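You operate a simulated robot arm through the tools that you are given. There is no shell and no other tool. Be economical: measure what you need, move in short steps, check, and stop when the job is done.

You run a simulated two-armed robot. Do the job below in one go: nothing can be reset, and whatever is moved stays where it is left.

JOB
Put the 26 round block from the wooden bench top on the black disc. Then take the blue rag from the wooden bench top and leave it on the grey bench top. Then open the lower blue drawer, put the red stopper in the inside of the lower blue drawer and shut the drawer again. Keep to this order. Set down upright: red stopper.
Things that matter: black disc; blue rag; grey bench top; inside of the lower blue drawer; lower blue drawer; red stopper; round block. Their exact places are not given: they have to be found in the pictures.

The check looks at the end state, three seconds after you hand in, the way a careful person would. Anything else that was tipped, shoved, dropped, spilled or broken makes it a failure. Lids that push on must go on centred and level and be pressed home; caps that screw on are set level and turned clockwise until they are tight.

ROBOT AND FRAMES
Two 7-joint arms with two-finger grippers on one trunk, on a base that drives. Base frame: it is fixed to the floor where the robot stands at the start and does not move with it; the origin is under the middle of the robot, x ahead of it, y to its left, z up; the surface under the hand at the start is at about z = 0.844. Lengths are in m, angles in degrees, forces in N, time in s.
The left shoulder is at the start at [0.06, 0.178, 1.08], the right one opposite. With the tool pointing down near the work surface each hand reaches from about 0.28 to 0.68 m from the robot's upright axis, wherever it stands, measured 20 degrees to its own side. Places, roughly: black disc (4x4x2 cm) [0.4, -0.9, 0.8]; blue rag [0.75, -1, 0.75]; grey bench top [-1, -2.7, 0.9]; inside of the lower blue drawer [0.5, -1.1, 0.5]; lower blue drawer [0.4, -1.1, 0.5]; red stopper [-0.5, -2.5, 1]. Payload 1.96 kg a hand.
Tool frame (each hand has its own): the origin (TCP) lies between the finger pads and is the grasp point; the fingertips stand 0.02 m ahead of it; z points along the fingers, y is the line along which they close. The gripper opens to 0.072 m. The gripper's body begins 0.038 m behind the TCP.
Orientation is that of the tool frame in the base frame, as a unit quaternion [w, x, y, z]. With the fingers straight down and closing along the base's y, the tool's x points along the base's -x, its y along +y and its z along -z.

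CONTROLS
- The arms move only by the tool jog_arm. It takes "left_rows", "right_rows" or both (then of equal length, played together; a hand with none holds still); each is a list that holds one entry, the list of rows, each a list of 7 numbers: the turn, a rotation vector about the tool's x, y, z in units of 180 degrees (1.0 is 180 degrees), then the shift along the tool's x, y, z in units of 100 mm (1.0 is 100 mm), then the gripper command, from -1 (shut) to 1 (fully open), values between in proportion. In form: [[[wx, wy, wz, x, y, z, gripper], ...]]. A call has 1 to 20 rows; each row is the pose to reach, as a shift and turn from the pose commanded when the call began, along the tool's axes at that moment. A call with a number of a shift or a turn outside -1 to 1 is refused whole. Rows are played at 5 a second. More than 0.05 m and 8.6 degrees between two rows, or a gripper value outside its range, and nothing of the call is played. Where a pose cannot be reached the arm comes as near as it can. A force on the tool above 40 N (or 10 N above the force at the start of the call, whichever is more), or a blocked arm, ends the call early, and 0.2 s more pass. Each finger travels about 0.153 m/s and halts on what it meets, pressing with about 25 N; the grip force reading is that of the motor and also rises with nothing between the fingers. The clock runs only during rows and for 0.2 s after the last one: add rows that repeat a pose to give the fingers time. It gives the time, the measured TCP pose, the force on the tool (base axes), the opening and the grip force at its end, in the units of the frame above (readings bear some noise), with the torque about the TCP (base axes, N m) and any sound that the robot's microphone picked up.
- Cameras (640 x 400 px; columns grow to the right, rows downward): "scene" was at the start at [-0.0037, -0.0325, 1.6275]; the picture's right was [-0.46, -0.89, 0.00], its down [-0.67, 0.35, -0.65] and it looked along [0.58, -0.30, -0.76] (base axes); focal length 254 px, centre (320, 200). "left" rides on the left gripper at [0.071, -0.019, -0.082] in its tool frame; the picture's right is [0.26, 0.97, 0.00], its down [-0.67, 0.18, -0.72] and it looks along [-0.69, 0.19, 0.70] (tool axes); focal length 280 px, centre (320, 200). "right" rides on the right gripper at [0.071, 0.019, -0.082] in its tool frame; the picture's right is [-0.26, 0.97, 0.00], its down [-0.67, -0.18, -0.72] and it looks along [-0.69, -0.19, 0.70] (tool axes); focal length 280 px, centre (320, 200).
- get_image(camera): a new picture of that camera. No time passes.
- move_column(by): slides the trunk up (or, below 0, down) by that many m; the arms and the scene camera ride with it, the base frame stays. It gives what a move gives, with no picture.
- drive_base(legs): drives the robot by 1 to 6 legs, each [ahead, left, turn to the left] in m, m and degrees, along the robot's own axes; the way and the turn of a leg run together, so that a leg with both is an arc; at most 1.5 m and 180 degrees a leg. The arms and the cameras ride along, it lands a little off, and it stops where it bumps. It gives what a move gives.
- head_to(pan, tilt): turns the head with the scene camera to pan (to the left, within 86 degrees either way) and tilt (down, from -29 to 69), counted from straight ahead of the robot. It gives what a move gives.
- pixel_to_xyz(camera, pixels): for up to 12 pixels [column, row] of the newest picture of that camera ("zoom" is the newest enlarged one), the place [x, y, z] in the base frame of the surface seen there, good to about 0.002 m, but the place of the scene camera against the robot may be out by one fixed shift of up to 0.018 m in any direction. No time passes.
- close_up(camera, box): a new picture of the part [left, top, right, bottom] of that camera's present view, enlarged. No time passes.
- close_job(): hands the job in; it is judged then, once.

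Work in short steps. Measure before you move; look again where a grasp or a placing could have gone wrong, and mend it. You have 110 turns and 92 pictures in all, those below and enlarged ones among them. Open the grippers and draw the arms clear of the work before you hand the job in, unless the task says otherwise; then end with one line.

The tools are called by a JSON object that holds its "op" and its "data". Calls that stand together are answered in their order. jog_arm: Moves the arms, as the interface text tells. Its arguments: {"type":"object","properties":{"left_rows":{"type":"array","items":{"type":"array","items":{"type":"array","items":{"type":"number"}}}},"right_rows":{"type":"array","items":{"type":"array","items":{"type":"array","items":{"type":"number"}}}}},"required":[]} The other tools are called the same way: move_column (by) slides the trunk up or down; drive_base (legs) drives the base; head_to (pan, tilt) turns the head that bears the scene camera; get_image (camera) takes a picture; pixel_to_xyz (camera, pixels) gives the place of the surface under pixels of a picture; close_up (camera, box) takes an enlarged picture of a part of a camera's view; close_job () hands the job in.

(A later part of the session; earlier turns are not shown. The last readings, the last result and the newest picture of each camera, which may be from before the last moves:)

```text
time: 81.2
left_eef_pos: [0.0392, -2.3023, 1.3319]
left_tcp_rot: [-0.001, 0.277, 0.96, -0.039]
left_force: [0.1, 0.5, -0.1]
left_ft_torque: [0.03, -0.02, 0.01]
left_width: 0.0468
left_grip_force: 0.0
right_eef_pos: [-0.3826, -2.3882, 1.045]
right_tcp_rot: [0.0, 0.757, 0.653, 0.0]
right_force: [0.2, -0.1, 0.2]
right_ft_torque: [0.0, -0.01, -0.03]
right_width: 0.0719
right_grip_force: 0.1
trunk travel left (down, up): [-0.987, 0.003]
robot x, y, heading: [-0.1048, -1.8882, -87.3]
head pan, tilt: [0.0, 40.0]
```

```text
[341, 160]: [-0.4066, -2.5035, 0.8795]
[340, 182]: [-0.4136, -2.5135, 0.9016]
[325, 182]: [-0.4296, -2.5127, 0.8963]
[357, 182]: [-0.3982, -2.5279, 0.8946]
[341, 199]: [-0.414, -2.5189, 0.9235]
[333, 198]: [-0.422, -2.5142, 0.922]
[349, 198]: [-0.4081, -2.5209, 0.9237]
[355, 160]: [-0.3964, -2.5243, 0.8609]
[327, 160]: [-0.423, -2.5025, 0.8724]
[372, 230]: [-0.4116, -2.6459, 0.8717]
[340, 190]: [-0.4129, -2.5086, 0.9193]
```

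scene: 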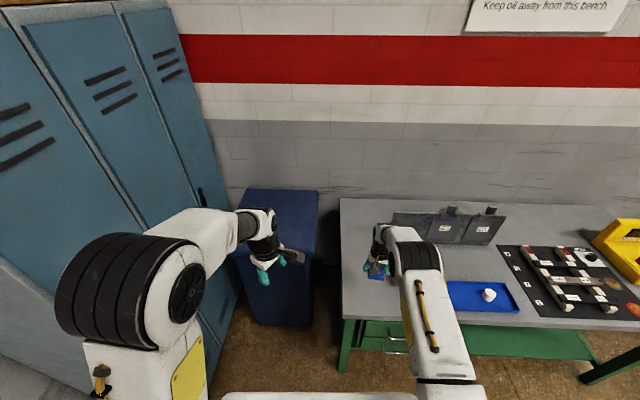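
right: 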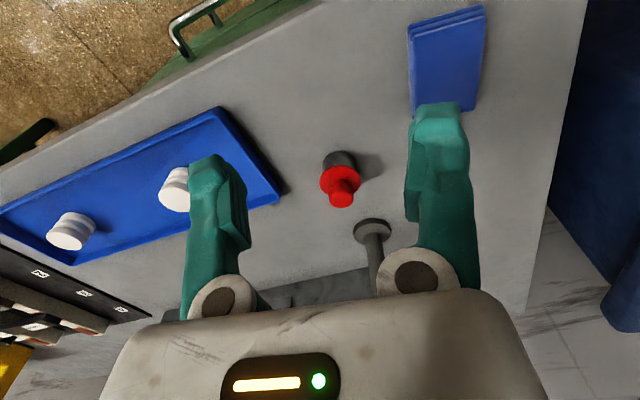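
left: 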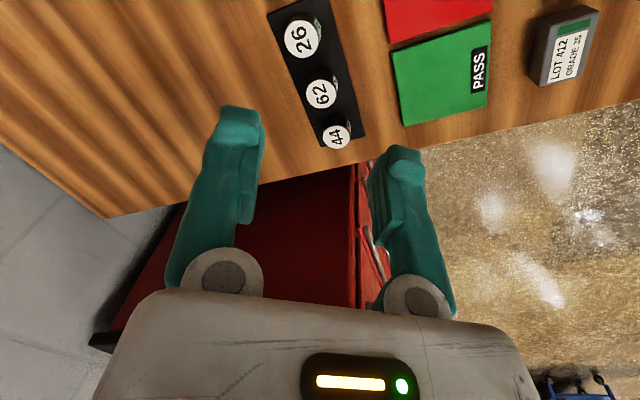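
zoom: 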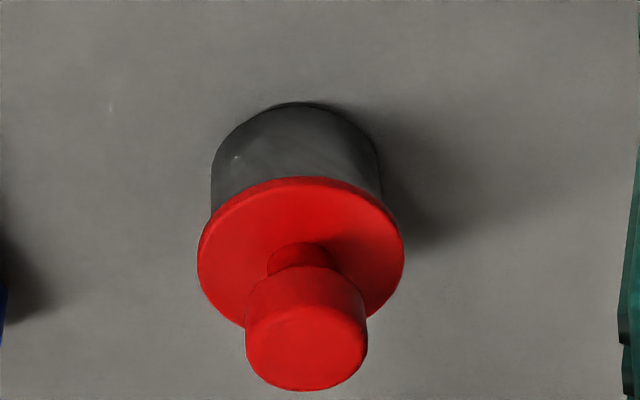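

The stopper's knob is at (-0.414,-2.517), top 0.924, flange at 0.896. I drive 12 cm ahead and 4 cm right so the hand comes above it, then look.

{"op": "drive_base", "data": {"legs": [[0.12, -0.04, 0]]}}

{"op": "move_column", "data": {"by": -0.06}}

{"op": "get_image", "data": {"camera": "right"}}

```text
time: 82.5
left_eef_pos: [0.0042, -2.4227, 1.3332]
left_tcp_rot: [0.0, 0.278, 0.96, -0.04]
left_force: [0.8, -0.7, -0.1]
left_ft_torque: [-0.02, 0.03, -0.01]
left_width: 0.0467
left_grip_force: 0.1
right_eef_pos: [-0.4174, -2.5077, 1.0451]
right_tcp_rot: [0.001, 0.758, 0.652, -0.001]
right_force: [-0.6, -0.4, -0.4]
right_ft_torque: [-0.01, 0.0, -0.04]
right_width: 0.0722
right_grip_force: 0.1
trunk travel left (down, up): [-0.987, 0.003]
robot x, y, heading: [-0.1397, -2.0088, -87.6]
head pan, tilt: [0.0, 40.0]
```

```text
time: 83.5
left_eef_pos: [0.0029, -2.4262, 1.2734]
left_tcp_rot: [0.0, 0.278, 0.96, -0.038]
left_force: [-0.2, -0.1, 0.8]
left_ft_torque: [-0.01, 0.0, -0.01]
left_width: 0.0469
left_grip_force: 0.0
right_eef_pos: [-0.4184, -2.5102, 0.9855]
right_tcp_rot: [-0.001, 0.758, 0.652, 0.0]
right_force: [-0.4, 0.1, -0.1]
right_ft_torque: [-0.03, -0.04, 0.0]
right_width: 0.0721
right_grip_force: 0.0
trunk travel left (down, up): [-0.927, 0.063]
robot x, y, heading: [-0.1419, -2.0076, -87.4]
head pan, tilt: [0.0, 40.0]
```

```text
38 pictures are left
```

right: 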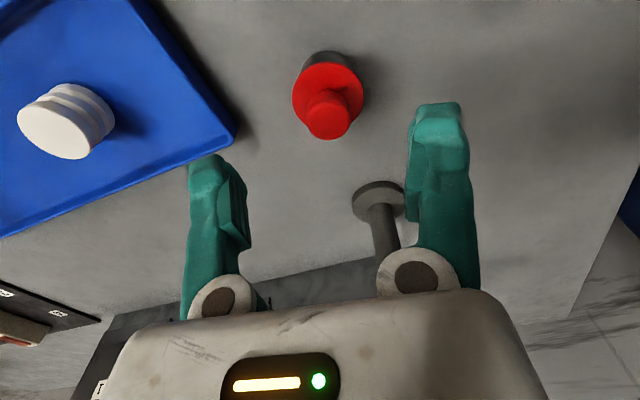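

I measure the knob from here.

{"op": "pixel_to_xyz", "data": {"camera": "right", "pixels": [[329, 121], [312, 120], [346, 120], [329, 134], [329, 105], [328, 76], [355, 100], [300, 100]]}}

```text
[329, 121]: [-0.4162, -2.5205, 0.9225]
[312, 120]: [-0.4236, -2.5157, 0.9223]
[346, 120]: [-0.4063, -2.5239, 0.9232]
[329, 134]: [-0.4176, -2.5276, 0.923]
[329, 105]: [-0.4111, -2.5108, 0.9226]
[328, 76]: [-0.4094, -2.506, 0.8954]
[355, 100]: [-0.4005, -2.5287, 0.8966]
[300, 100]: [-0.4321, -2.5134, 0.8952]
```

Knob centre is (-0.4155,-2.520). I move over it, descend to TCP 0.919 and close.

{"op": "jog_arm", "data": {"right_rows": [[[0, 0, 0, -0.093, 0.043, 0.1, 0.3], [0, 0, 0, -0.093, 0.043, 0.4, 0.3], [0, 0, 0, -0.093, 0.043, 0.665, 0.3], [0, 0, 0, -0.093, 0.043, 0.665, 0.3]]]}}

{"op": "get_image", "data": {"camera": "right"}}

```text
time: 84.5
left_eef_pos: [0.0027, -2.4252, 1.2729]
left_tcp_rot: [-0.001, 0.277, 0.96, -0.039]
left_force: [0.5, -0.1, -0.2]
left_ft_torque: [-0.04, -0.02, -0.02]
left_width: 0.0467
left_grip_force: 0.1
right_eef_pos: [-0.4122, -2.5184, 0.9193]
right_tcp_rot: [0.0, 0.758, 0.653, 0.0]
right_force: [-0.6, -0.3, 0.1]
right_ft_torque: [0.0, 0.0, -0.02]
right_width: 0.0468
right_grip_force: 0.1
trunk travel left (down, up): [-0.927, 0.063]
robot x, y, heading: [-0.1399, -2.0099, -87.6]
head pan, tilt: [0.0, 40.0]
```

```text
37 pictures are left
```

right: 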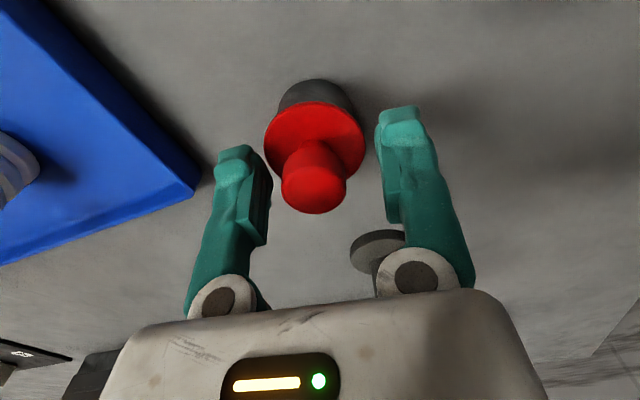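

Centred within about 3 mm. I correct 3 mm, close and lift.

{"op": "jog_arm", "data": {"right_rows": [[[0, 0, 0, 0, -0.025, 0, 0.3], [0, 0, 0, 0, -0.025, 0, -0.3], [0, 0, 0, 0, -0.025, 0, -1], [0, 0, 0, 0, -0.025, 0, -1], [0, 0, 0, 0, -0.025, 0, -1], [0, 0, 0, 0, -0.025, -0.2, -1], [0, 0, 0, 0, -0.025, -0.5, -1], [0, 0, 0, 0, -0.025, -0.8, -1], [0, 0, 0, 0, -0.025, -1.0, -1]]]}}

{"op": "get_image", "data": {"camera": "right"}}

```text
time: 86.5
left_eef_pos: [0.0033, -2.4258, 1.2714]
left_tcp_rot: [0.0, 0.278, 0.96, -0.038]
left_force: [-0.2, 0.2, -0.1]
left_ft_torque: [0.01, 0.01, -0.01]
left_width: 0.0469
left_grip_force: 0.1
right_eef_pos: [-0.4175, -2.5216, 1.019]
right_tcp_rot: [0.0, 0.757, 0.653, 0.0]
right_force: [0.6, 0.3, -2.2]
right_ft_torque: [0.0, 0.01, 0.02]
right_width: 0.0198
right_grip_force: 25.4
trunk travel left (down, up): [-0.927, 0.063]
robot x, y, heading: [-0.141, -2.01, -87.6]
head pan, tilt: [0.0, 40.0]
```

```text
36 pictures are left
```

right: 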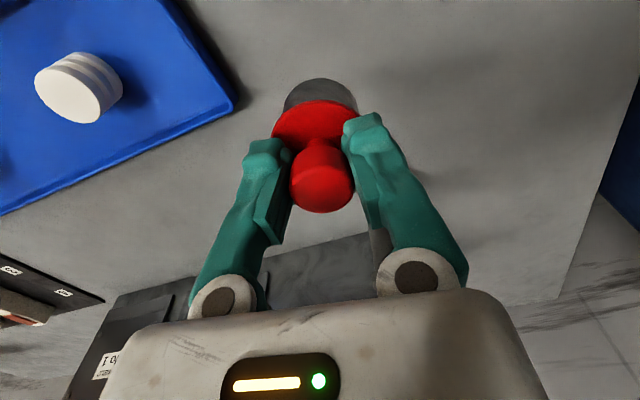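

The whole stopper (red top with dark plug) is held upright. I back away from the grey bench, turn to face the wooden bench again, and look at the blue drawers.

{"op": "drive_base", "data": {"legs": [[-0.3, 0, 0], [-0.3, -0.45, 0], [0, 0, 88]]}}

{"op": "head_to", "data": {"pan": 20, "tilt": 50}}

{"op": "get_image", "data": {"camera": "scene"}}

```text
time: 95.0
left_eef_pos: [-0.1954, -1.301, 1.2717]
left_tcp_rot: [0.027, -0.465, 0.884, -0.028]
left_force: [-1.0, -0.3, 0.4]
left_ft_torque: [0.02, -0.01, -0.02]
left_width: 0.0469
left_grip_force: 0.1
right_eef_pos: [-0.1158, -1.7267, 1.0189]
right_tcp_rot: [0.001, 0.094, 0.996, 0.001]
right_force: [-0.4, -0.7, -1.4]
right_ft_torque: [0.0, 0.01, -0.02]
right_width: 0.02
right_grip_force: 24.9
trunk travel left (down, up): [-0.927, 0.063]
robot x, y, heading: [-0.6171, -1.4304, 0.1]
head pan, tilt: [0.0, 40.0]
```

```text
time: 95.8
left_eef_pos: [-0.1955, -1.3015, 1.2723]
left_tcp_rot: [0.027, -0.465, 0.885, -0.029]
left_force: [0.0, 0.3, -0.1]
left_ft_torque: [-0.01, 0.01, 0.0]
left_width: 0.0468
left_grip_force: 0.0
right_eef_pos: [-0.1168, -1.7258, 1.0173]
right_tcp_rot: [0.0, 0.093, 0.996, 0.0]
right_force: [-0.1, 0.6, -1.7]
right_ft_torque: [0.0, 0.02, 0.0]
right_width: 0.0197
right_grip_force: 24.8
trunk travel left (down, up): [-0.927, 0.063]
robot x, y, heading: [-0.6159, -1.4264, 0.3]
head pan, tilt: [20.0, 50.0]
```

```text
35 pictures are left
```

scene: 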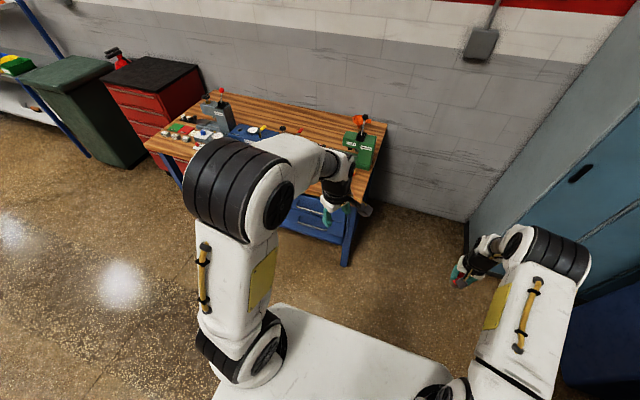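

The left arm hides the drawers. I lower the trunk 0.45 m and look at a flatter angle, also with the left camera.

{"op": "move_column", "data": {"by": -0.45}}

{"op": "head_to", "data": {"pan": 5, "tilt": 30}}

{"op": "get_image", "data": {"camera": "scene"}}

```text
refused: -0.45 is not a number from -0.4 to 0.4
```

```text
time: 96.6
left_eef_pos: [-0.195, -1.3009, 1.2724]
left_tcp_rot: [0.027, -0.466, 0.884, -0.028]
left_force: [0.3, 0.9, -0.4]
left_ft_torque: [-0.02, -0.01, -0.01]
left_width: 0.0469
left_grip_force: 0.1
right_eef_pos: [-0.1162, -1.7256, 1.018]
right_tcp_rot: [-0.001, 0.094, 0.996, 0.0]
right_force: [-0.8, 0.2, -1.4]
right_ft_torque: [-0.01, -0.02, -0.01]
right_width: 0.0198
right_grip_force: 25.2
trunk travel left (down, up): [-0.927, 0.063]
robot x, y, heading: [-0.6176, -1.4289, 0.4]
head pan, tilt: [5.0, 30.0]
```

```text
34 pictures are left
```

scene: 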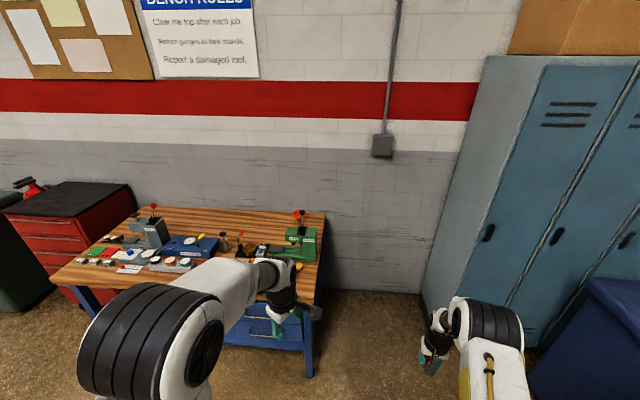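

The trunk call was over the limit. I turn the left hand to point forward with its fingers closing vertically, then lower the trunk 0.4 m.

{"op": "jog_arm", "data": {"left_rows": [[[0.0382, -0.0124, -0.0123, -0.06, -0.08, 0, 0.3], [0.0764, -0.0247, -0.0246, -0.11, -0.17, 0, 0.3], [0.1146, -0.0371, -0.0369, -0.17, -0.25, 0, 0.3], [0.1528, -0.0495, -0.0492, -0.22, -0.33, 0, 0.3], [0.191, -0.0618, -0.0615, -0.28, -0.42, 0, 0.3], [0.2293, -0.0742, -0.0738, -0.34, -0.5, 0, 0.5], [0.2675, -0.0866, -0.0861, -0.39, -0.58, 0, 0.7], [0.3057, -0.0989, -0.0984, -0.45, -0.66, 0, 1], [0.3439, -0.1113, -0.1107, -0.5, -0.75, 0, 1], [0.3821, -0.1237, -0.123, -0.56, -0.83, 0, 1], [0.4203, -0.136, -0.1353, -0.61, -0.92, 0, 1], [0.4585, -0.1484, -0.1476, -0.67, -1.0, 0, 1], [0.4585, -0.1484, -0.1476, -0.67, -1.0, 0, 1]]]}}

{"op": "move_column", "data": {"by": -0.4}}

{"op": "get_image", "data": {"camera": "scene"}}

{"op": "get_image", "data": {"camera": "left"}}

```text
time: 99.4
left_eef_pos: [-0.0759, -1.3032, 1.2819]
left_tcp_rot: [-0.499, 0.5, -0.5, 0.501]
left_force: [0.6, 0.1, 0.3]
left_ft_torque: [0.02, -0.02, 0.02]
left_width: 0.0721
left_grip_force: 0.1
left hand out of reach, approached as far as the arm can: row 5
right_eef_pos: [-0.1177, -1.726, 1.018]
right_tcp_rot: [0.001, 0.093, 0.996, 0.0]
right_force: [0.4, 0.6, -2.3]
right_ft_torque: [0.0, 0.0, 0.01]
right_width: 0.0196
right_grip_force: 25.1
trunk travel left (down, up): [-0.927, 0.063]
robot x, y, heading: [-0.6205, -1.4278, 0.2]
head pan, tilt: [5.0, 30.0]
```

```text
time: 103.3
left_eef_pos: [-0.0754, -1.3028, 0.8809]
left_tcp_rot: [0.5, -0.5, 0.5, -0.5]
left_force: [0.1, -0.4, 0.1]
left_ft_torque: [0.0, -0.02, -0.01]
left_width: 0.0721
left_grip_force: 0.1
right_eef_pos: [-0.1176, -1.7257, 0.6173]
right_tcp_rot: [-0.001, 0.094, 0.996, 0.0]
right_force: [-0.2, 0.0, -0.7]
right_ft_torque: [0.02, 0.01, -0.01]
right_width: 0.0198
right_grip_force: 24.9
trunk travel left (down, up): [-0.527, 0.463]
robot x, y, heading: [-0.6181, -1.4288, 0.2]
head pan, tilt: [5.0, 30.0]
```

```text
33 pictures are left
```

scene: 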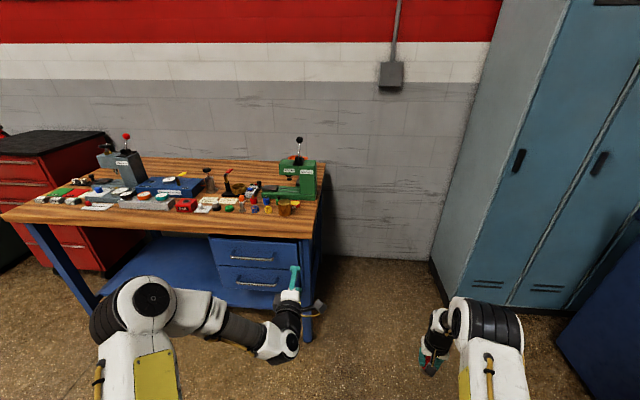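

```text
32 pictures are left
```

left: 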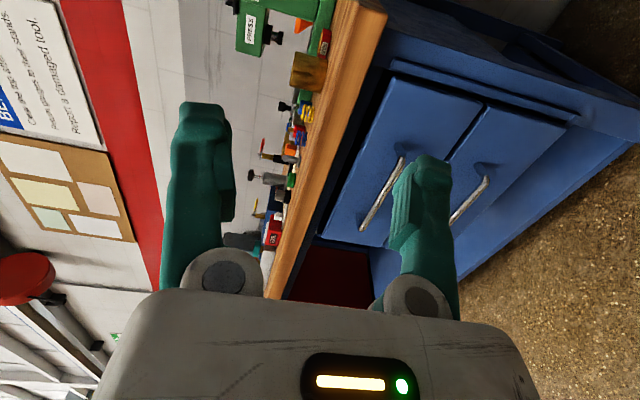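

Both drawers and their handles are seen. I measure the handle bars in the left view.

{"op": "pixel_to_xyz", "data": {"camera": "left", "pixels": [[485, 182], [458, 215], [472, 198], [398, 165], [365, 225], [480, 160], [555, 125], [480, 105], [470, 240]]}}

{"op": "pixel_to_xyz", "data": {"camera": "scene", "pixels": [[240, 281], [258, 284], [275, 285], [230, 258], [270, 260], [255, 300], [222, 242], [300, 246], [226, 297]]}}

{"op": "close_up", "data": {"camera": "scene", "box": [200, 220, 328, 320]}}

```text
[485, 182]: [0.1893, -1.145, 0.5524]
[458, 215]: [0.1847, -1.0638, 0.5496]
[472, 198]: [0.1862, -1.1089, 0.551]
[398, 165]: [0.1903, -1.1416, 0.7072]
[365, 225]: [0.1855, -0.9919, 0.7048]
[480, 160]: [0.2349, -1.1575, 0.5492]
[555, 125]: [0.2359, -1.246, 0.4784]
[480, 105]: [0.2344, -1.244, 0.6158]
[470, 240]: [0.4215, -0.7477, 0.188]
```

```text
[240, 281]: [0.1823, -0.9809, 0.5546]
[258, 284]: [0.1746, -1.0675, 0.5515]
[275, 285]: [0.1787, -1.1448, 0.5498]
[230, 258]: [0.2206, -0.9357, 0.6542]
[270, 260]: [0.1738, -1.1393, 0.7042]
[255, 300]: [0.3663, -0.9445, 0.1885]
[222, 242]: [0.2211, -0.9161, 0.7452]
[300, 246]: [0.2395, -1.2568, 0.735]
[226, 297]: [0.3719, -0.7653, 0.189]
```

```text
4.00 times, centred on (264, 270) of scene
```

zoom: 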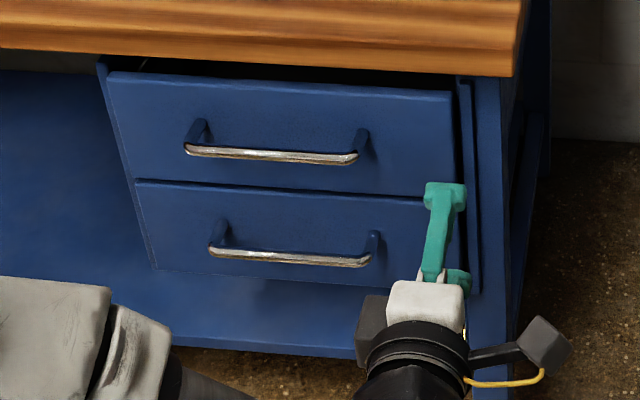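

The lower handle bar runs y -0.975 to -1.15 at x 0.187, z 0.551; drawer front at x 0.235. I raise the right hand 0.1 m, lower the trunk 0.33 m and shift left 0.24 m to line up the left hand.

{"op": "jog_arm", "data": {"right_rows": [[[0, 0, 0, 0, 0, -0.35, -1], [0, 0, 0, 0, 0, -0.7, -1], [0, 0, 0, 0, 0, -1.0, -1]]]}}

{"op": "move_column", "data": {"by": -0.33}}

{"op": "drive_base", "data": {"legs": [[0, 0.24, 0], [0.1, 0, 0]]}}

{"op": "get_image", "data": {"camera": "left"}}

```text
time: 104.1
left_eef_pos: [-0.0759, -1.3026, 0.8803]
left_tcp_rot: [-0.498, 0.5, -0.5, 0.502]
left_force: [0.1, -0.2, -0.6]
left_ft_torque: [0.01, -0.01, -0.03]
left_width: 0.0721
left_grip_force: 0.0
right_eef_pos: [-0.1195, -1.7256, 0.7191]
right_tcp_rot: [0.001, 0.094, 0.996, 0.0]
right_force: [-0.1, -0.2, -2.4]
right_ft_torque: [0.03, -0.01, -0.04]
right_width: 0.0196
right_grip_force: 25.2
trunk travel left (down, up): [-0.527, 0.463]
robot x, y, heading: [-0.6157, -1.4285, 0.1]
head pan, tilt: [5.0, 30.0]
```

```text
time: 107.3
left_eef_pos: [-0.0752, -1.3028, 0.5523]
left_tcp_rot: [-0.499, 0.5, -0.5, 0.501]
left_force: [-1.0, -0.3, 0.5]
left_ft_torque: [0.01, 0.0, 0.05]
left_width: 0.0719
left_grip_force: 0.0
right_eef_pos: [-0.1202, -1.7247, 0.3893]
right_tcp_rot: [0.0, 0.093, 0.996, 0.001]
right_force: [-0.2, -0.1, -1.4]
right_ft_torque: [0.01, -0.02, -0.01]
right_width: 0.0196
right_grip_force: 24.6
trunk travel left (down, up): [-0.197, 0.793]
robot x, y, heading: [-0.6166, -1.4292, 0.3]
head pan, tilt: [5.0, 30.0]
```

```text
time: 109.8
left_eef_pos: [0.0234, -1.0597, 0.5508]
left_tcp_rot: [-0.499, 0.502, -0.499, 0.5]
left_force: [0.2, 0.3, -0.5]
left_ft_torque: [0.01, 0.0, 0.01]
left_width: 0.0719
left_grip_force: 0.1
right_eef_pos: [-0.0186, -1.4833, 0.3896]
right_tcp_rot: [-0.001, 0.093, 0.996, 0.0]
right_force: [0.4, 0.4, -1.4]
right_ft_torque: [0.02, 0.0, -0.03]
right_width: 0.0194
right_grip_force: 24.6
trunk travel left (down, up): [-0.197, 0.793]
robot x, y, heading: [-0.5193, -1.1867, 0.1]
head pan, tilt: [5.0, 30.0]
```

```text
30 pictures are left
```

left: 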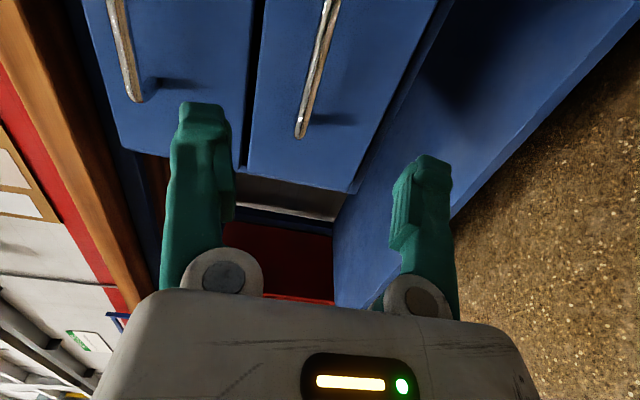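

I measure the lower bar from this close view.

{"op": "pixel_to_xyz", "data": {"camera": "left", "pixels": [[325, 30], [314, 70], [303, 115], [128, 60], [250, 100], [380, 120]]}}

```text
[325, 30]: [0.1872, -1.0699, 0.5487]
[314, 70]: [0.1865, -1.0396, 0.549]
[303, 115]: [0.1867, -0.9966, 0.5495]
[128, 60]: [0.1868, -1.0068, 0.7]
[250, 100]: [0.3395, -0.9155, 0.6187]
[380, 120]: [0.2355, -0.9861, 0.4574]
```

The bar is at z 0.549, matching the hand. I move the left hand forward 0.165 m and close on the bar.

{"op": "jog_arm", "data": {"left_rows": [[[0, 0, 0, 0, 0.01, 0.4, 1], [0, 0, 0, 0, 0.01, 0.8, 1], [0, 0, 0, 0, 0.01, 1.0, 1]]]}}

{"op": "jog_arm", "data": {"left_rows": [[[0, 0, 0, 0, 0, 0.3, 1], [0, 0, 0, 0, 0, 0.5, 1], [0, 0, 0, 0, 0, 0.65, 1], [0, 0, 0, 0, 0, 0.65, 1]]]}}

{"op": "get_image", "data": {"camera": "left"}}

```text
time: 110.7
left_eef_pos: [0.1237, -1.0585, 0.5505]
left_tcp_rot: [-0.5, 0.502, -0.499, 0.499]
left_force: [0.3, 0.3, 0.3]
left_ft_torque: [-0.03, 0.02, 0.03]
left_width: 0.0719
left_grip_force: 0.1
right_eef_pos: [-0.019, -1.4812, 0.3888]
right_tcp_rot: [0.0, 0.093, 0.996, 0.0]
right_force: [-0.5, -0.5, -0.2]
right_ft_torque: [0.02, -0.01, 0.01]
right_width: 0.0194
right_grip_force: 25.0
trunk travel left (down, up): [-0.197, 0.793]
robot x, y, heading: [-0.519, -1.1903, 0.6]
head pan, tilt: [5.0, 30.0]
```

```text
time: 111.7
left_eef_pos: [0.1876, -1.058, 0.5492]
left_tcp_rot: [-0.5, 0.501, -0.5, 0.499]
left_force: [-0.2, -0.1, 0.8]
left_ft_torque: [0.01, -0.01, -0.04]
left_width: 0.0717
left_grip_force: 0.1
right_eef_pos: [-0.0186, -1.4821, 0.389]
right_tcp_rot: [0.0, 0.092, 0.996, -0.001]
right_force: [0.6, 0.0, -1.8]
right_ft_torque: [0.04, -0.02, 0.04]
right_width: 0.0196
right_grip_force: 25.0
trunk travel left (down, up): [-0.197, 0.793]
robot x, y, heading: [-0.5197, -1.1864, 0.5]
head pan, tilt: [5.0, 30.0]
```

```text
29 pictures are left
```

left: 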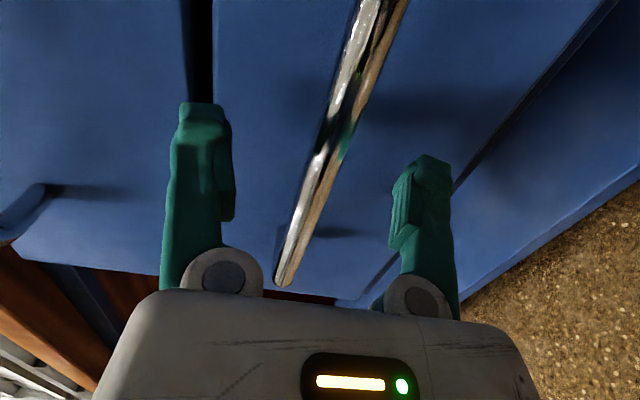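

The bar lies between the fingers. I close and then back the base 0.25 m to draw the drawer out.

{"op": "jog_arm", "data": {"left_rows": [[[0, 0, 0, 0, 0, 0, 0.3], [0, 0, 0, 0, 0, 0, -0.5], [0, 0, 0, 0, 0, 0, -1], [0, 0, 0, 0, 0, 0, -1], [0, 0, 0, 0, 0, 0, -1]]]}}

{"op": "drive_base", "data": {"legs": [[-0.12, 0, 0]]}}

{"op": "get_image", "data": {"camera": "scene"}}

```text
time: 112.8
left_eef_pos: [0.1872, -1.0594, 0.5483]
left_tcp_rot: [-0.5, 0.501, -0.5, 0.499]
left_force: [1.0, 0.5, -0.5]
left_ft_torque: [-0.01, 0.02, 0.0]
left_width: 0.0099
left_grip_force: 37.7
right_eef_pos: [-0.0181, -1.4819, 0.3882]
right_tcp_rot: [0.0, 0.092, 0.996, 0.0]
right_force: [0.8, 0.1, -0.8]
right_ft_torque: [0.01, 0.01, 0.02]
right_width: 0.0193
right_grip_force: 25.0
trunk travel left (down, up): [-0.197, 0.793]
robot x, y, heading: [-0.518, -1.1918, 0.1]
head pan, tilt: [5.0, 30.0]
```

```text
time: 114.1
left_eef_pos: [0.0673, -1.0597, 0.5496]
left_tcp_rot: [-0.5, 0.502, -0.499, 0.499]
left_force: [-0.6, 3.4, -1.8]
left_ft_torque: [0.07, -0.03, 0.19]
left_width: 0.0072
left_grip_force: 35.6
right_eef_pos: [-0.1391, -1.4831, 0.3885]
right_tcp_rot: [0.0, 0.092, 0.996, -0.001]
right_force: [0.4, 0.4, -1.5]
right_ft_torque: [0.0, -0.01, 0.01]
right_width: 0.0195
right_grip_force: 24.7
trunk travel left (down, up): [-0.197, 0.793]
robot x, y, heading: [-0.6411, -1.1862, 0.7]
head pan, tilt: [5.0, 30.0]
```

```text
28 pictures are left
```

scene: 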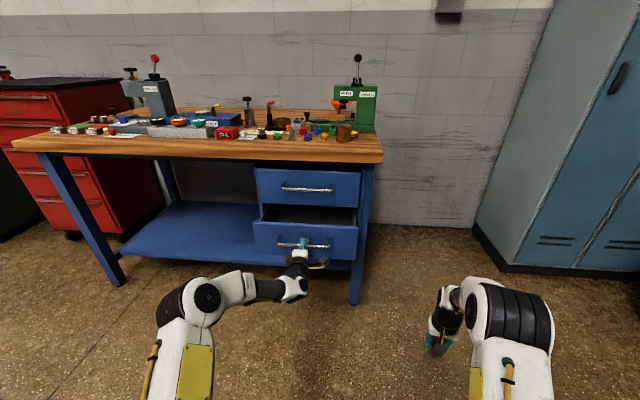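

The drawer is following. I pull 0.1 m more.

{"op": "drive_base", "data": {"legs": [[-0.1, 0, 0]]}}

{"op": "close_up", "data": {"camera": "scene", "box": [220, 140, 420, 310]}}

```text
time: 115.2
left_eef_pos: [-0.033, -1.0583, 0.5494]
left_tcp_rot: [-0.5, 0.502, -0.499, 0.499]
left_force: [-1.1, -2.2, 0.2]
left_ft_torque: [0.04, 0.0, 0.06]
left_width: 0.0072
left_grip_force: 35.1
right_eef_pos: [-0.2385, -1.4834, 0.389]
right_tcp_rot: [0.001, 0.091, 0.996, 0.0]
right_force: [0.4, 0.2, -1.9]
right_ft_torque: [0.04, -0.02, 0.01]
right_width: 0.0194
right_grip_force: 24.9
trunk travel left (down, up): [-0.197, 0.793]
robot x, y, heading: [-0.7397, -1.1867, 0.7]
head pan, tilt: [5.0, 30.0]
```

```text
2.35 times, centred on (320, 225) of scene
```

zoom: 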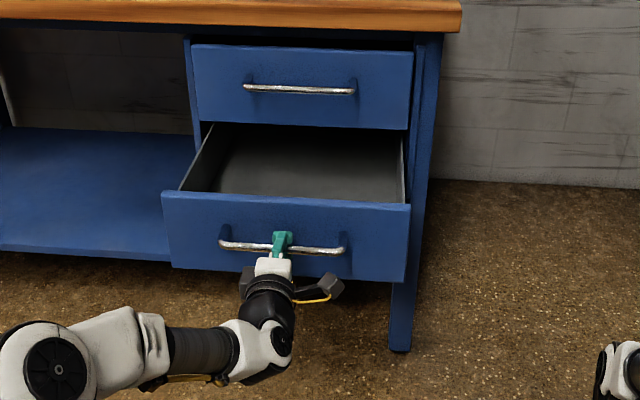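

The drawer stands open 0.22 m and is empty. I measure its floor and rims.

{"op": "pixel_to_xyz", "data": {"camera": "zoom", "pixels": [[250, 175], [310, 175], [370, 180], [310, 150], [290, 197], [185, 188], [400, 195], [310, 205], [403, 150]]}}

{"op": "jog_arm", "data": {"left_rows": [[[0, 0, 0, 0, 0, 0, -0.3], [0, 0, 0, 0, 0, 0, 0.5], [0, 0, 0, 0, 0, 0, 0.5], [0, 0, 0, 0, 0, -0.3, 0.5], [0, 0, 0, 0, 0, -0.6, 0.5], [0, 0, 0, 0, 0, -0.9, 0.5]]]}}

```text
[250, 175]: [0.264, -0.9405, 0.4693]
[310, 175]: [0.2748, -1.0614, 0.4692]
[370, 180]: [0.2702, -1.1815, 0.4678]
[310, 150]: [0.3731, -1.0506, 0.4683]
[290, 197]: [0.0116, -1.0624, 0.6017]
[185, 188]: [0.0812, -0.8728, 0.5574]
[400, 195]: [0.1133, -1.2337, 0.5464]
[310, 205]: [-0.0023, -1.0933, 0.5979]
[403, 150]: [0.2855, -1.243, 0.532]
```

```text
time: 116.6
left_eef_pos: [-0.1246, -1.0587, 0.5494]
left_tcp_rot: [-0.501, 0.502, -0.499, 0.498]
left_force: [-0.7, 0.0, -0.2]
left_ft_torque: [0.01, 0.0, 0.02]
left_width: 0.0541
left_grip_force: 0.0
right_eef_pos: [-0.238, -1.4821, 0.3886]
right_tcp_rot: [0.0, 0.092, 0.996, 0.0]
right_force: [-0.1, 0.8, -2.2]
right_ft_torque: [0.0, -0.02, 0.0]
right_width: 0.0195
right_grip_force: 24.5
trunk travel left (down, up): [-0.197, 0.793]
robot x, y, heading: [-0.7351, -1.1888, 0.7]
head pan, tilt: [5.0, 30.0]
```

Floor z is 0.468, front panel top 0.60. I pull the left hand back and up, raise the trunk so the stopper clears the drawer, then shift the base left and forward.

{"op": "jog_arm", "data": {"left_rows": [[[0, 0, 0, 0, -0.2, -0.4, 0.5], [0, 0, 0, 0, -0.4, -0.8, 0.5], [0, 0, 0, 0, -0.5, -1.0, 0.5]]]}}

{"op": "move_column", "data": {"by": 0.38}}

{"op": "drive_base", "data": {"legs": [[0, 0.4, 0], [0.2, 0, 0]]}}

{"op": "get_image", "data": {"camera": "right"}}

```text
time: 117.4
left_eef_pos: [-0.2241, -1.0592, 0.5982]
left_tcp_rot: [-0.501, 0.503, -0.498, 0.498]
left_force: [-0.7, 0.5, -0.3]
left_ft_torque: [-0.04, 0.0, 0.02]
left_width: 0.0539
left_grip_force: 0.1
right_eef_pos: [-0.2373, -1.4832, 0.3883]
right_tcp_rot: [0.0, 0.092, 0.996, -0.001]
right_force: [-0.3, -0.4, -2.3]
right_ft_torque: [0.02, 0.0, -0.02]
right_width: 0.0194
right_grip_force: 24.9
trunk travel left (down, up): [-0.197, 0.793]
robot x, y, heading: [-0.7391, -1.1907, 0.7]
head pan, tilt: [5.0, 30.0]
```

```text
time: 121.1
left_eef_pos: [-0.2232, -1.0601, 0.9788]
left_tcp_rot: [-0.5, 0.502, -0.499, 0.499]
left_force: [0.5, -0.6, 0.2]
left_ft_torque: [-0.03, 0.0, 0.01]
left_width: 0.054
left_grip_force: 0.0
right_eef_pos: [-0.2384, -1.4828, 0.7687]
right_tcp_rot: [0.0, 0.092, 0.996, 0.0]
right_force: [0.4, 0.2, -1.7]
right_ft_torque: [0.02, 0.0, -0.01]
right_width: 0.0195
right_grip_force: 24.7
trunk travel left (down, up): [-0.577, 0.413]
robot x, y, heading: [-0.7402, -1.1907, 0.6]
head pan, tilt: [5.0, 30.0]
```

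```text
time: 124.8
left_eef_pos: [-0.0265, -0.6556, 0.9787]
left_tcp_rot: [-0.502, 0.502, -0.498, 0.498]
left_force: [0.6, 0.1, -0.1]
left_ft_torque: [-0.01, -0.01, -0.04]
left_width: 0.0542
left_grip_force: 0.0
right_eef_pos: [-0.0396, -1.0785, 0.7682]
right_tcp_rot: [-0.001, 0.09, 0.996, 0.0]
right_force: [0.4, 0.0, -1.6]
right_ft_torque: [0.01, 0.03, 0.02]
right_width: 0.0193
right_grip_force: 25.1
trunk travel left (down, up): [-0.577, 0.413]
robot x, y, heading: [-0.5426, -0.7864, 0.5]
head pan, tilt: [5.0, 30.0]
```

```text
26 pictures are left
```

right: 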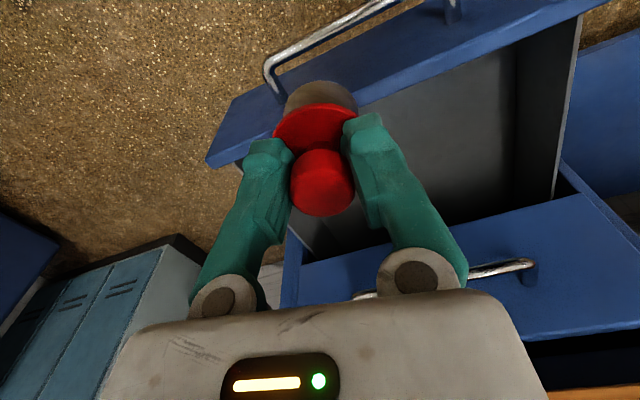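

I measure the drawer from this camera, which has no fixed shift.

{"op": "pixel_to_xyz", "data": {"camera": "right", "pixels": [[450, 60], [430, 130], [450, 200], [500, 267], [470, 230], [575, 60], [290, 240], [233, 120], [400, 100]]}}

```text
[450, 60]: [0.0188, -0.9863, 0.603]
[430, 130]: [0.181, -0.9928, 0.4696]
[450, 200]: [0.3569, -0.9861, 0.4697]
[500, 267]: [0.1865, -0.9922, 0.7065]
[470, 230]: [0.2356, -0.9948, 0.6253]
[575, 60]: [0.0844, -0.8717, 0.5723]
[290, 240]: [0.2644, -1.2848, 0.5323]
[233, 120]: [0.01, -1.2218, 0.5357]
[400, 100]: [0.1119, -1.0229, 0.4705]
```

Floor is 0.470 and the target (0.11,-1.07) clears the front panel (x 0.02) and the upper handle (x 0.187). I drive 0.15 m ahead and check.

{"op": "drive_base", "data": {"legs": [[0.15, 0, 0]]}}

{"op": "move_column", "data": {"by": -0.1}}

{"op": "get_image", "data": {"camera": "right"}}

{"op": "head_to", "data": {"pan": -25, "tilt": 45}}

{"op": "get_image", "data": {"camera": "scene"}}

```text
time: 126.2
left_eef_pos: [0.1235, -0.6515, 0.9776]
left_tcp_rot: [-0.501, 0.503, -0.498, 0.498]
left_force: [-0.4, 0.3, -0.4]
left_ft_torque: [-0.02, 0.01, -0.01]
left_width: 0.054
left_grip_force: 0.0
right_eef_pos: [0.1105, -1.0769, 0.7688]
right_tcp_rot: [-0.001, 0.089, 0.996, 0.0]
right_force: [0.4, 0.8, -1.9]
right_ft_torque: [-0.03, 0.0, 0.02]
right_width: 0.0194
right_grip_force: 25.2
trunk travel left (down, up): [-0.577, 0.413]
robot x, y, heading: [-0.3949, -0.7851, 0.6]
head pan, tilt: [5.0, 30.0]
```

```text
time: 127.5
left_eef_pos: [0.1216, -0.6521, 0.878]
left_tcp_rot: [-0.502, 0.503, -0.498, 0.498]
left_force: [-0.7, 0.6, 0.3]
left_ft_torque: [0.0, -0.01, -0.05]
left_width: 0.0541
left_grip_force: 0.1
right_eef_pos: [0.1091, -1.076, 0.6687]
right_tcp_rot: [0.0, 0.089, 0.996, -0.001]
right_force: [-0.4, 0.1, -1.1]
right_ft_torque: [0.0, -0.01, 0.0]
right_width: 0.0195
right_grip_force: 24.5
trunk travel left (down, up): [-0.477, 0.513]
robot x, y, heading: [-0.3865, -0.7851, 0.9]
head pan, tilt: [5.0, 30.0]
```

```text
25 pictures are left
```

right: 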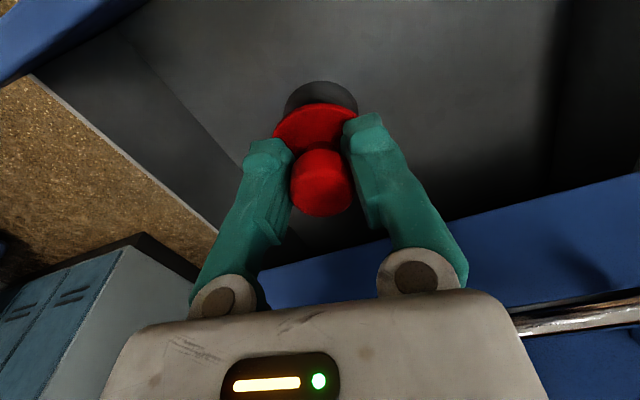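

```text
time: 128.4
left_eef_pos: [0.1225, -0.6515, 0.8777]
left_tcp_rot: [-0.501, 0.503, -0.498, 0.497]
left_force: [0.4, 0.0, 0.5]
left_ft_torque: [-0.02, 0.0, 0.03]
left_width: 0.0538
left_grip_force: 0.0
right_eef_pos: [0.1097, -1.0763, 0.6691]
right_tcp_rot: [0.0, 0.089, 0.996, 0.001]
right_force: [-0.2, -0.7, -1.1]
right_ft_torque: [0.01, 0.01, 0.03]
right_width: 0.0197
right_grip_force: 24.8
trunk travel left (down, up): [-0.477, 0.513]
robot x, y, heading: [-0.3928, -0.7862, 0.7]
head pan, tilt: [-25.0, 45.0]
```

```text
24 pictures are left
```

scene: 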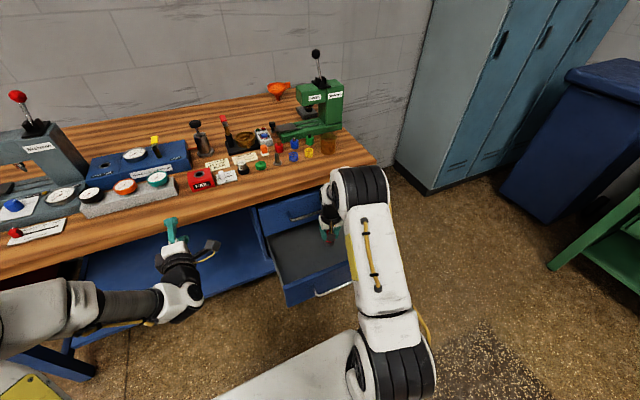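

I check the clearance between the wrist and the upper handle/bench edge before lowering.

{"op": "close_up", "data": {"camera": "scene", "box": [240, 140, 400, 310]}}

{"op": "get_image", "data": {"camera": "left"}}

```text
2.35 times, centred on (320, 225) of scene
```

zoom: 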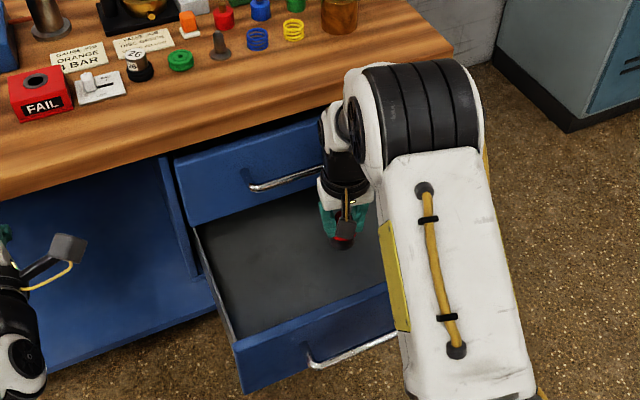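

```text
22 pictures are left
```

left: 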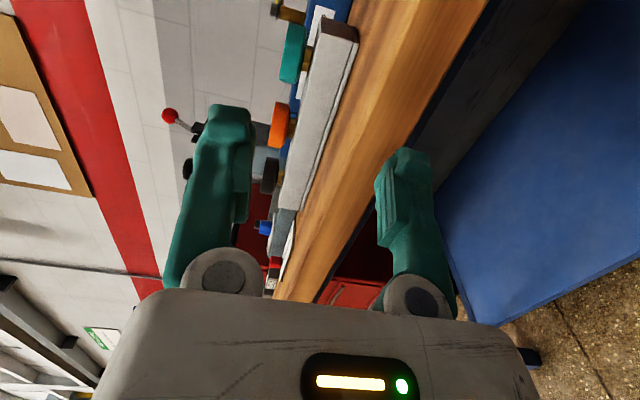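

I measure how near the right arm's elbow and wrist are to the bench edge.

{"op": "pixel_to_xyz", "data": {"camera": "zoom", "pixels": [[360, 90], [420, 70], [470, 80], [360, 120], [335, 130], [340, 165], [328, 185], [330, 115], [420, 150]]}}

```text
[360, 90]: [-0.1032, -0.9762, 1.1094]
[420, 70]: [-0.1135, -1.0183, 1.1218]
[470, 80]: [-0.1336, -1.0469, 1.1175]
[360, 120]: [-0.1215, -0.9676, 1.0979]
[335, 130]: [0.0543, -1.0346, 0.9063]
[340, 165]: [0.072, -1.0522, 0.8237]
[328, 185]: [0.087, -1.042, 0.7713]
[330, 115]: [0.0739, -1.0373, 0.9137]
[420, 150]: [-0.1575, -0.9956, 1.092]
```

The elbow is well clear and the wrist has ~2 cm to the handle. I lower the trunk 0.13 m to just above the drawer floor.

{"op": "move_column", "data": {"by": -0.13}}

{"op": "get_image", "data": {"camera": "right"}}

```text
time: 130.0
left_eef_pos: [0.1214, -0.6521, 0.7495]
left_tcp_rot: [-0.501, 0.503, -0.498, 0.498]
left_force: [0.5, 0.8, 0.3]
left_ft_torque: [-0.01, 0.0, 0.01]
left_width: 0.054
left_grip_force: 0.1
right_eef_pos: [0.1096, -1.076, 0.5386]
right_tcp_rot: [0.0, 0.088, 0.996, 0.001]
right_force: [0.5, 1.0, -1.8]
right_ft_torque: [0.02, 0.03, 0.02]
right_width: 0.0196
right_grip_force: 24.7
trunk travel left (down, up): [-0.347, 0.643]
robot x, y, heading: [-0.3903, -0.7859, 0.5]
head pan, tilt: [-25.0, 45.0]
```

```text
21 pictures are left
```

right: 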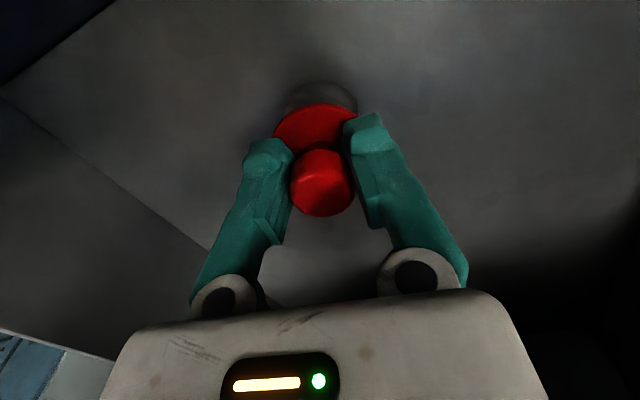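

Force is free still (TCP 0.5386, expected contact 0.529). I creep down 8 mm.

{"op": "jog_arm", "data": {"right_rows": [[[0, 0, 0, 0, 0, 0.03, -1], [0, 0, 0, 0, 0, 0.06, -1], [0, 0, 0, 0, 0, 0.08, -1], [0, 0, 0, 0, 0, 0.08, -1]]]}}

{"op": "jog_arm", "data": {"right_rows": [[[0, 0, 0, 0, 0, 0.01, -1], [0, 0, 0, 0, 0, 0.02, -1], [0, 0, 0, 0, 0, 0.02, -1]]]}}

```text
time: 131.0
left_eef_pos: [0.1225, -0.6525, 0.749]
left_tcp_rot: [-0.501, 0.503, -0.498, 0.498]
left_force: [0.1, 0.3, 0.6]
left_ft_torque: [-0.03, -0.02, -0.02]
left_width: 0.0543
left_grip_force: 0.0
right_eef_pos: [0.1099, -1.077, 0.5308]
right_tcp_rot: [0.0, 0.089, 0.996, 0.0]
right_force: [0.4, -0.8, -1.3]
right_ft_torque: [-0.04, 0.04, -0.01]
right_width: 0.019
right_grip_force: 25.2
trunk travel left (down, up): [-0.347, 0.643]
robot x, y, heading: [-0.3929, -0.7894, 0.5]
head pan, tilt: [-25.0, 45.0]
```

```text
time: 131.8
left_eef_pos: [0.1228, -0.6512, 0.7478]
left_tcp_rot: [-0.501, 0.503, -0.498, 0.498]
left_force: [0.4, -0.1, -0.1]
left_ft_torque: [0.03, -0.01, 0.01]
left_width: 0.054
left_grip_force: 0.0
right_eef_pos: [0.1096, -1.0772, 0.5296]
right_tcp_rot: [0.001, 0.088, 0.996, 0.0]
right_force: [1.5, 0.3, 3.0]
right_ft_torque: [0.1, 0.38, 0.02]
right_width: 0.0193
right_grip_force: 25.0
trunk travel left (down, up): [-0.347, 0.643]
robot x, y, heading: [-0.3924, -0.7865, 1.0]
head pan, tilt: [-25.0, 45.0]
```

The stopper touches the floor (+4.5 N). I open part way, wait, and raise straight up.

{"op": "jog_arm", "data": {"right_rows": [[[0, 0, 0, 0, 0, 0, -0.3], [0, 0, 0, 0, 0, 0, 0], [0, 0, 0, 0, 0, 0, 0.3], [0, 0, 0, 0, 0, 0, 0.3], [0, 0, 0, 0, 0, -0.2, 0.3], [0, 0, 0, 0, 0, -0.5, 0.3], [0, 0, 0, 0, 0, -0.8, 0.3], [0, 0, 0, 0, 0, -1.0, 0.3]]]}}

{"op": "get_image", "data": {"camera": "right"}}

```text
time: 133.6
left_eef_pos: [0.1224, -0.6532, 0.7488]
left_tcp_rot: [-0.501, 0.503, -0.498, 0.498]
left_force: [0.9, -0.6, 0.7]
left_ft_torque: [0.0, 0.03, 0.04]
left_width: 0.054
left_grip_force: 0.0
right_eef_pos: [0.1092, -1.0771, 0.6302]
right_tcp_rot: [0.0, 0.089, 0.996, 0.0]
right_force: [0.3, 0.4, -0.9]
right_ft_torque: [0.01, -0.01, 0.0]
right_width: 0.0465
right_grip_force: 0.0
trunk travel left (down, up): [-0.347, 0.643]
robot x, y, heading: [-0.3918, -0.783, 0.8]
head pan, tilt: [-25.0, 45.0]
```

```text
20 pictures are left
```

right: 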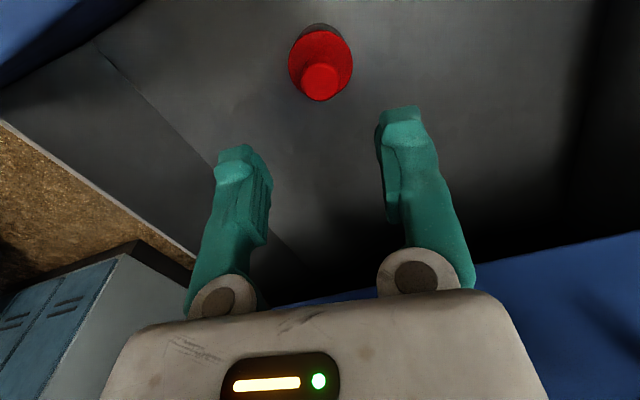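

The stopper stands upright in the drawer. I raise the trunk, back off and shift right to line the left hand up with the lower handle again.

{"op": "move_column", "data": {"by": 0.25}}

{"op": "drive_base", "data": {"legs": [[-0.3, 0, 0], [0, -0.41, 0]]}}

{"op": "move_column", "data": {"by": -0.4}}

```text
time: 136.2
left_eef_pos: [0.1227, -0.6534, 0.9985]
left_tcp_rot: [-0.501, 0.503, -0.497, 0.498]
left_force: [0.7, -0.4, 0.7]
left_ft_torque: [0.01, 0.05, 0.01]
left_width: 0.0541
left_grip_force: 0.0
right_eef_pos: [0.1102, -1.0766, 0.8815]
right_tcp_rot: [0.0, 0.089, 0.996, 0.0]
right_force: [0.0, 0.3, 0.6]
right_ft_torque: [0.02, 0.0, 0.01]
right_width: 0.0468
right_grip_force: 0.1
trunk travel left (down, up): [-0.597, 0.393]
robot x, y, heading: [-0.3931, -0.778, 1.1]
head pan, tilt: [-25.0, 45.0]
```

```text
time: 140.4
left_eef_pos: [-0.1722, -1.069, 0.998]
left_tcp_rot: [-0.502, 0.502, -0.498, 0.497]
left_force: [1.1, -0.1, 0.5]
left_ft_torque: [-0.01, 0.01, 0.03]
left_width: 0.054
left_grip_force: 0.0
right_eef_pos: [-0.1844, -1.4926, 0.8802]
right_tcp_rot: [-0.001, 0.089, 0.996, 0.001]
right_force: [-0.9, -1.1, -0.1]
right_ft_torque: [-0.01, -0.01, 0.0]
right_width: 0.0468
right_grip_force: 0.0
trunk travel left (down, up): [-0.597, 0.393]
robot x, y, heading: [-0.6864, -1.2012, 1.1]
head pan, tilt: [-25.0, 45.0]
```

```text
time: 144.2
left_eef_pos: [-0.1713, -1.0693, 0.5999]
left_tcp_rot: [-0.501, 0.503, -0.497, 0.499]
left_force: [0.2, 0.3, 0.1]
left_ft_torque: [0.0, 0.02, -0.03]
left_width: 0.054
left_grip_force: 0.1
right_eef_pos: [-0.184, -1.4933, 0.4802]
right_tcp_rot: [0.0, 0.09, 0.996, 0.0]
right_force: [0.0, 0.7, -0.8]
right_ft_torque: [-0.02, -0.01, 0.01]
right_width: 0.0469
right_grip_force: 0.1
trunk travel left (down, up): [-0.197, 0.793]
robot x, y, heading: [-0.6853, -1.2016, 0.6]
head pan, tilt: [-25.0, 45.0]
```

The left hand is 5 cm above bar height at x -0.171. I lower it by arm, open fully, and look.

{"op": "jog_arm", "data": {"left_rows": [[[0, 0, 0, 0, 0.3, 0, 1], [0, 0, 0, 0, 0.51, 0.2, 1], [0, 0, 0, 0, 0.51, 0.5, 1], [0, 0, 0, 0, 0.51, 0.5, 1]]]}}

{"op": "get_image", "data": {"camera": "left"}}

```text
time: 145.2
left_eef_pos: [-0.1216, -1.0668, 0.5473]
left_tcp_rot: [-0.501, 0.503, -0.497, 0.498]
left_force: [0.1, -0.1, -0.9]
left_ft_torque: [0.0, -0.02, 0.01]
left_width: 0.0719
left_grip_force: 0.1
right_eef_pos: [-0.1837, -1.493, 0.4805]
right_tcp_rot: [0.0, 0.09, 0.996, 0.0]
right_force: [0.3, 0.3, 0.0]
right_ft_torque: [0.04, 0.01, 0.02]
right_width: 0.0469
right_grip_force: 0.0
trunk travel left (down, up): [-0.197, 0.793]
robot x, y, heading: [-0.6877, -1.1999, 0.8]
head pan, tilt: [-25.0, 45.0]
```

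```text
19 pictures are left
```

left: 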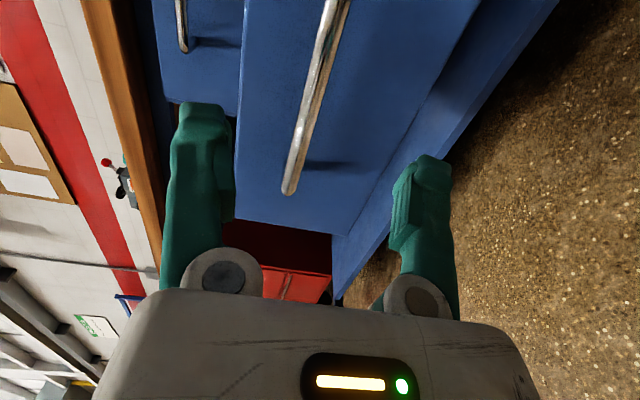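

Bar runs between the fingers. I move forward 0.087 m and close on it.

{"op": "jog_arm", "data": {"left_rows": [[[0, 0, 0, 0, -0.01, 0.3, 1], [0, 0, 0, 0, -0.015, 0.6, 1], [0, 0, 0, 0, -0.015, 0.87, 1], [0, 0, 0, 0, -0.015, 0.87, 1], [0, 0, 0, 0, -0.015, 0.87, 0], [0, 0, 0, 0, -0.015, 0.87, -0.6], [0, 0, 0, 0, -0.015, 0.87, -1], [0, 0, 0, 0, -0.015, 0.87, -1]]]}}

{"op": "get_image", "data": {"camera": "left"}}

```text
time: 147.0
left_eef_pos: [-0.0338, -1.067, 0.5506]
left_tcp_rot: [-0.501, 0.502, -0.498, 0.498]
left_force: [0.7, 0.2, 4.4]
left_ft_torque: [0.05, -0.04, -0.05]
left_width: 0.0064
left_grip_force: 34.2
right_eef_pos: [-0.185, -1.4924, 0.4809]
right_tcp_rot: [0.0, 0.09, 0.996, 0.0]
right_force: [0.2, 0.4, 0.1]
right_ft_torque: [-0.04, 0.02, 0.0]
right_width: 0.0469
right_grip_force: 0.0
trunk travel left (down, up): [-0.197, 0.793]
robot x, y, heading: [-0.6895, -1.1978, 0.6]
head pan, tilt: [-25.0, 45.0]
```

```text
18 pictures are left
```

left: 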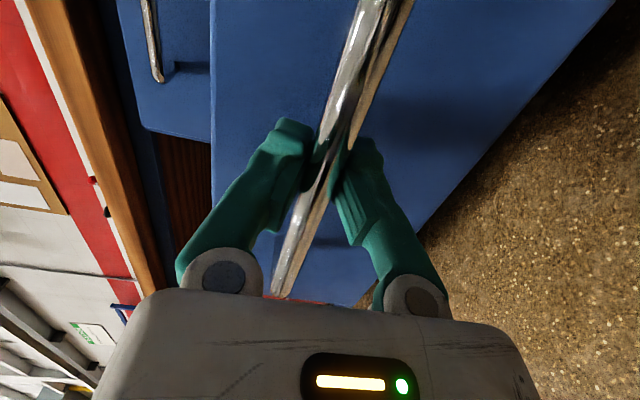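

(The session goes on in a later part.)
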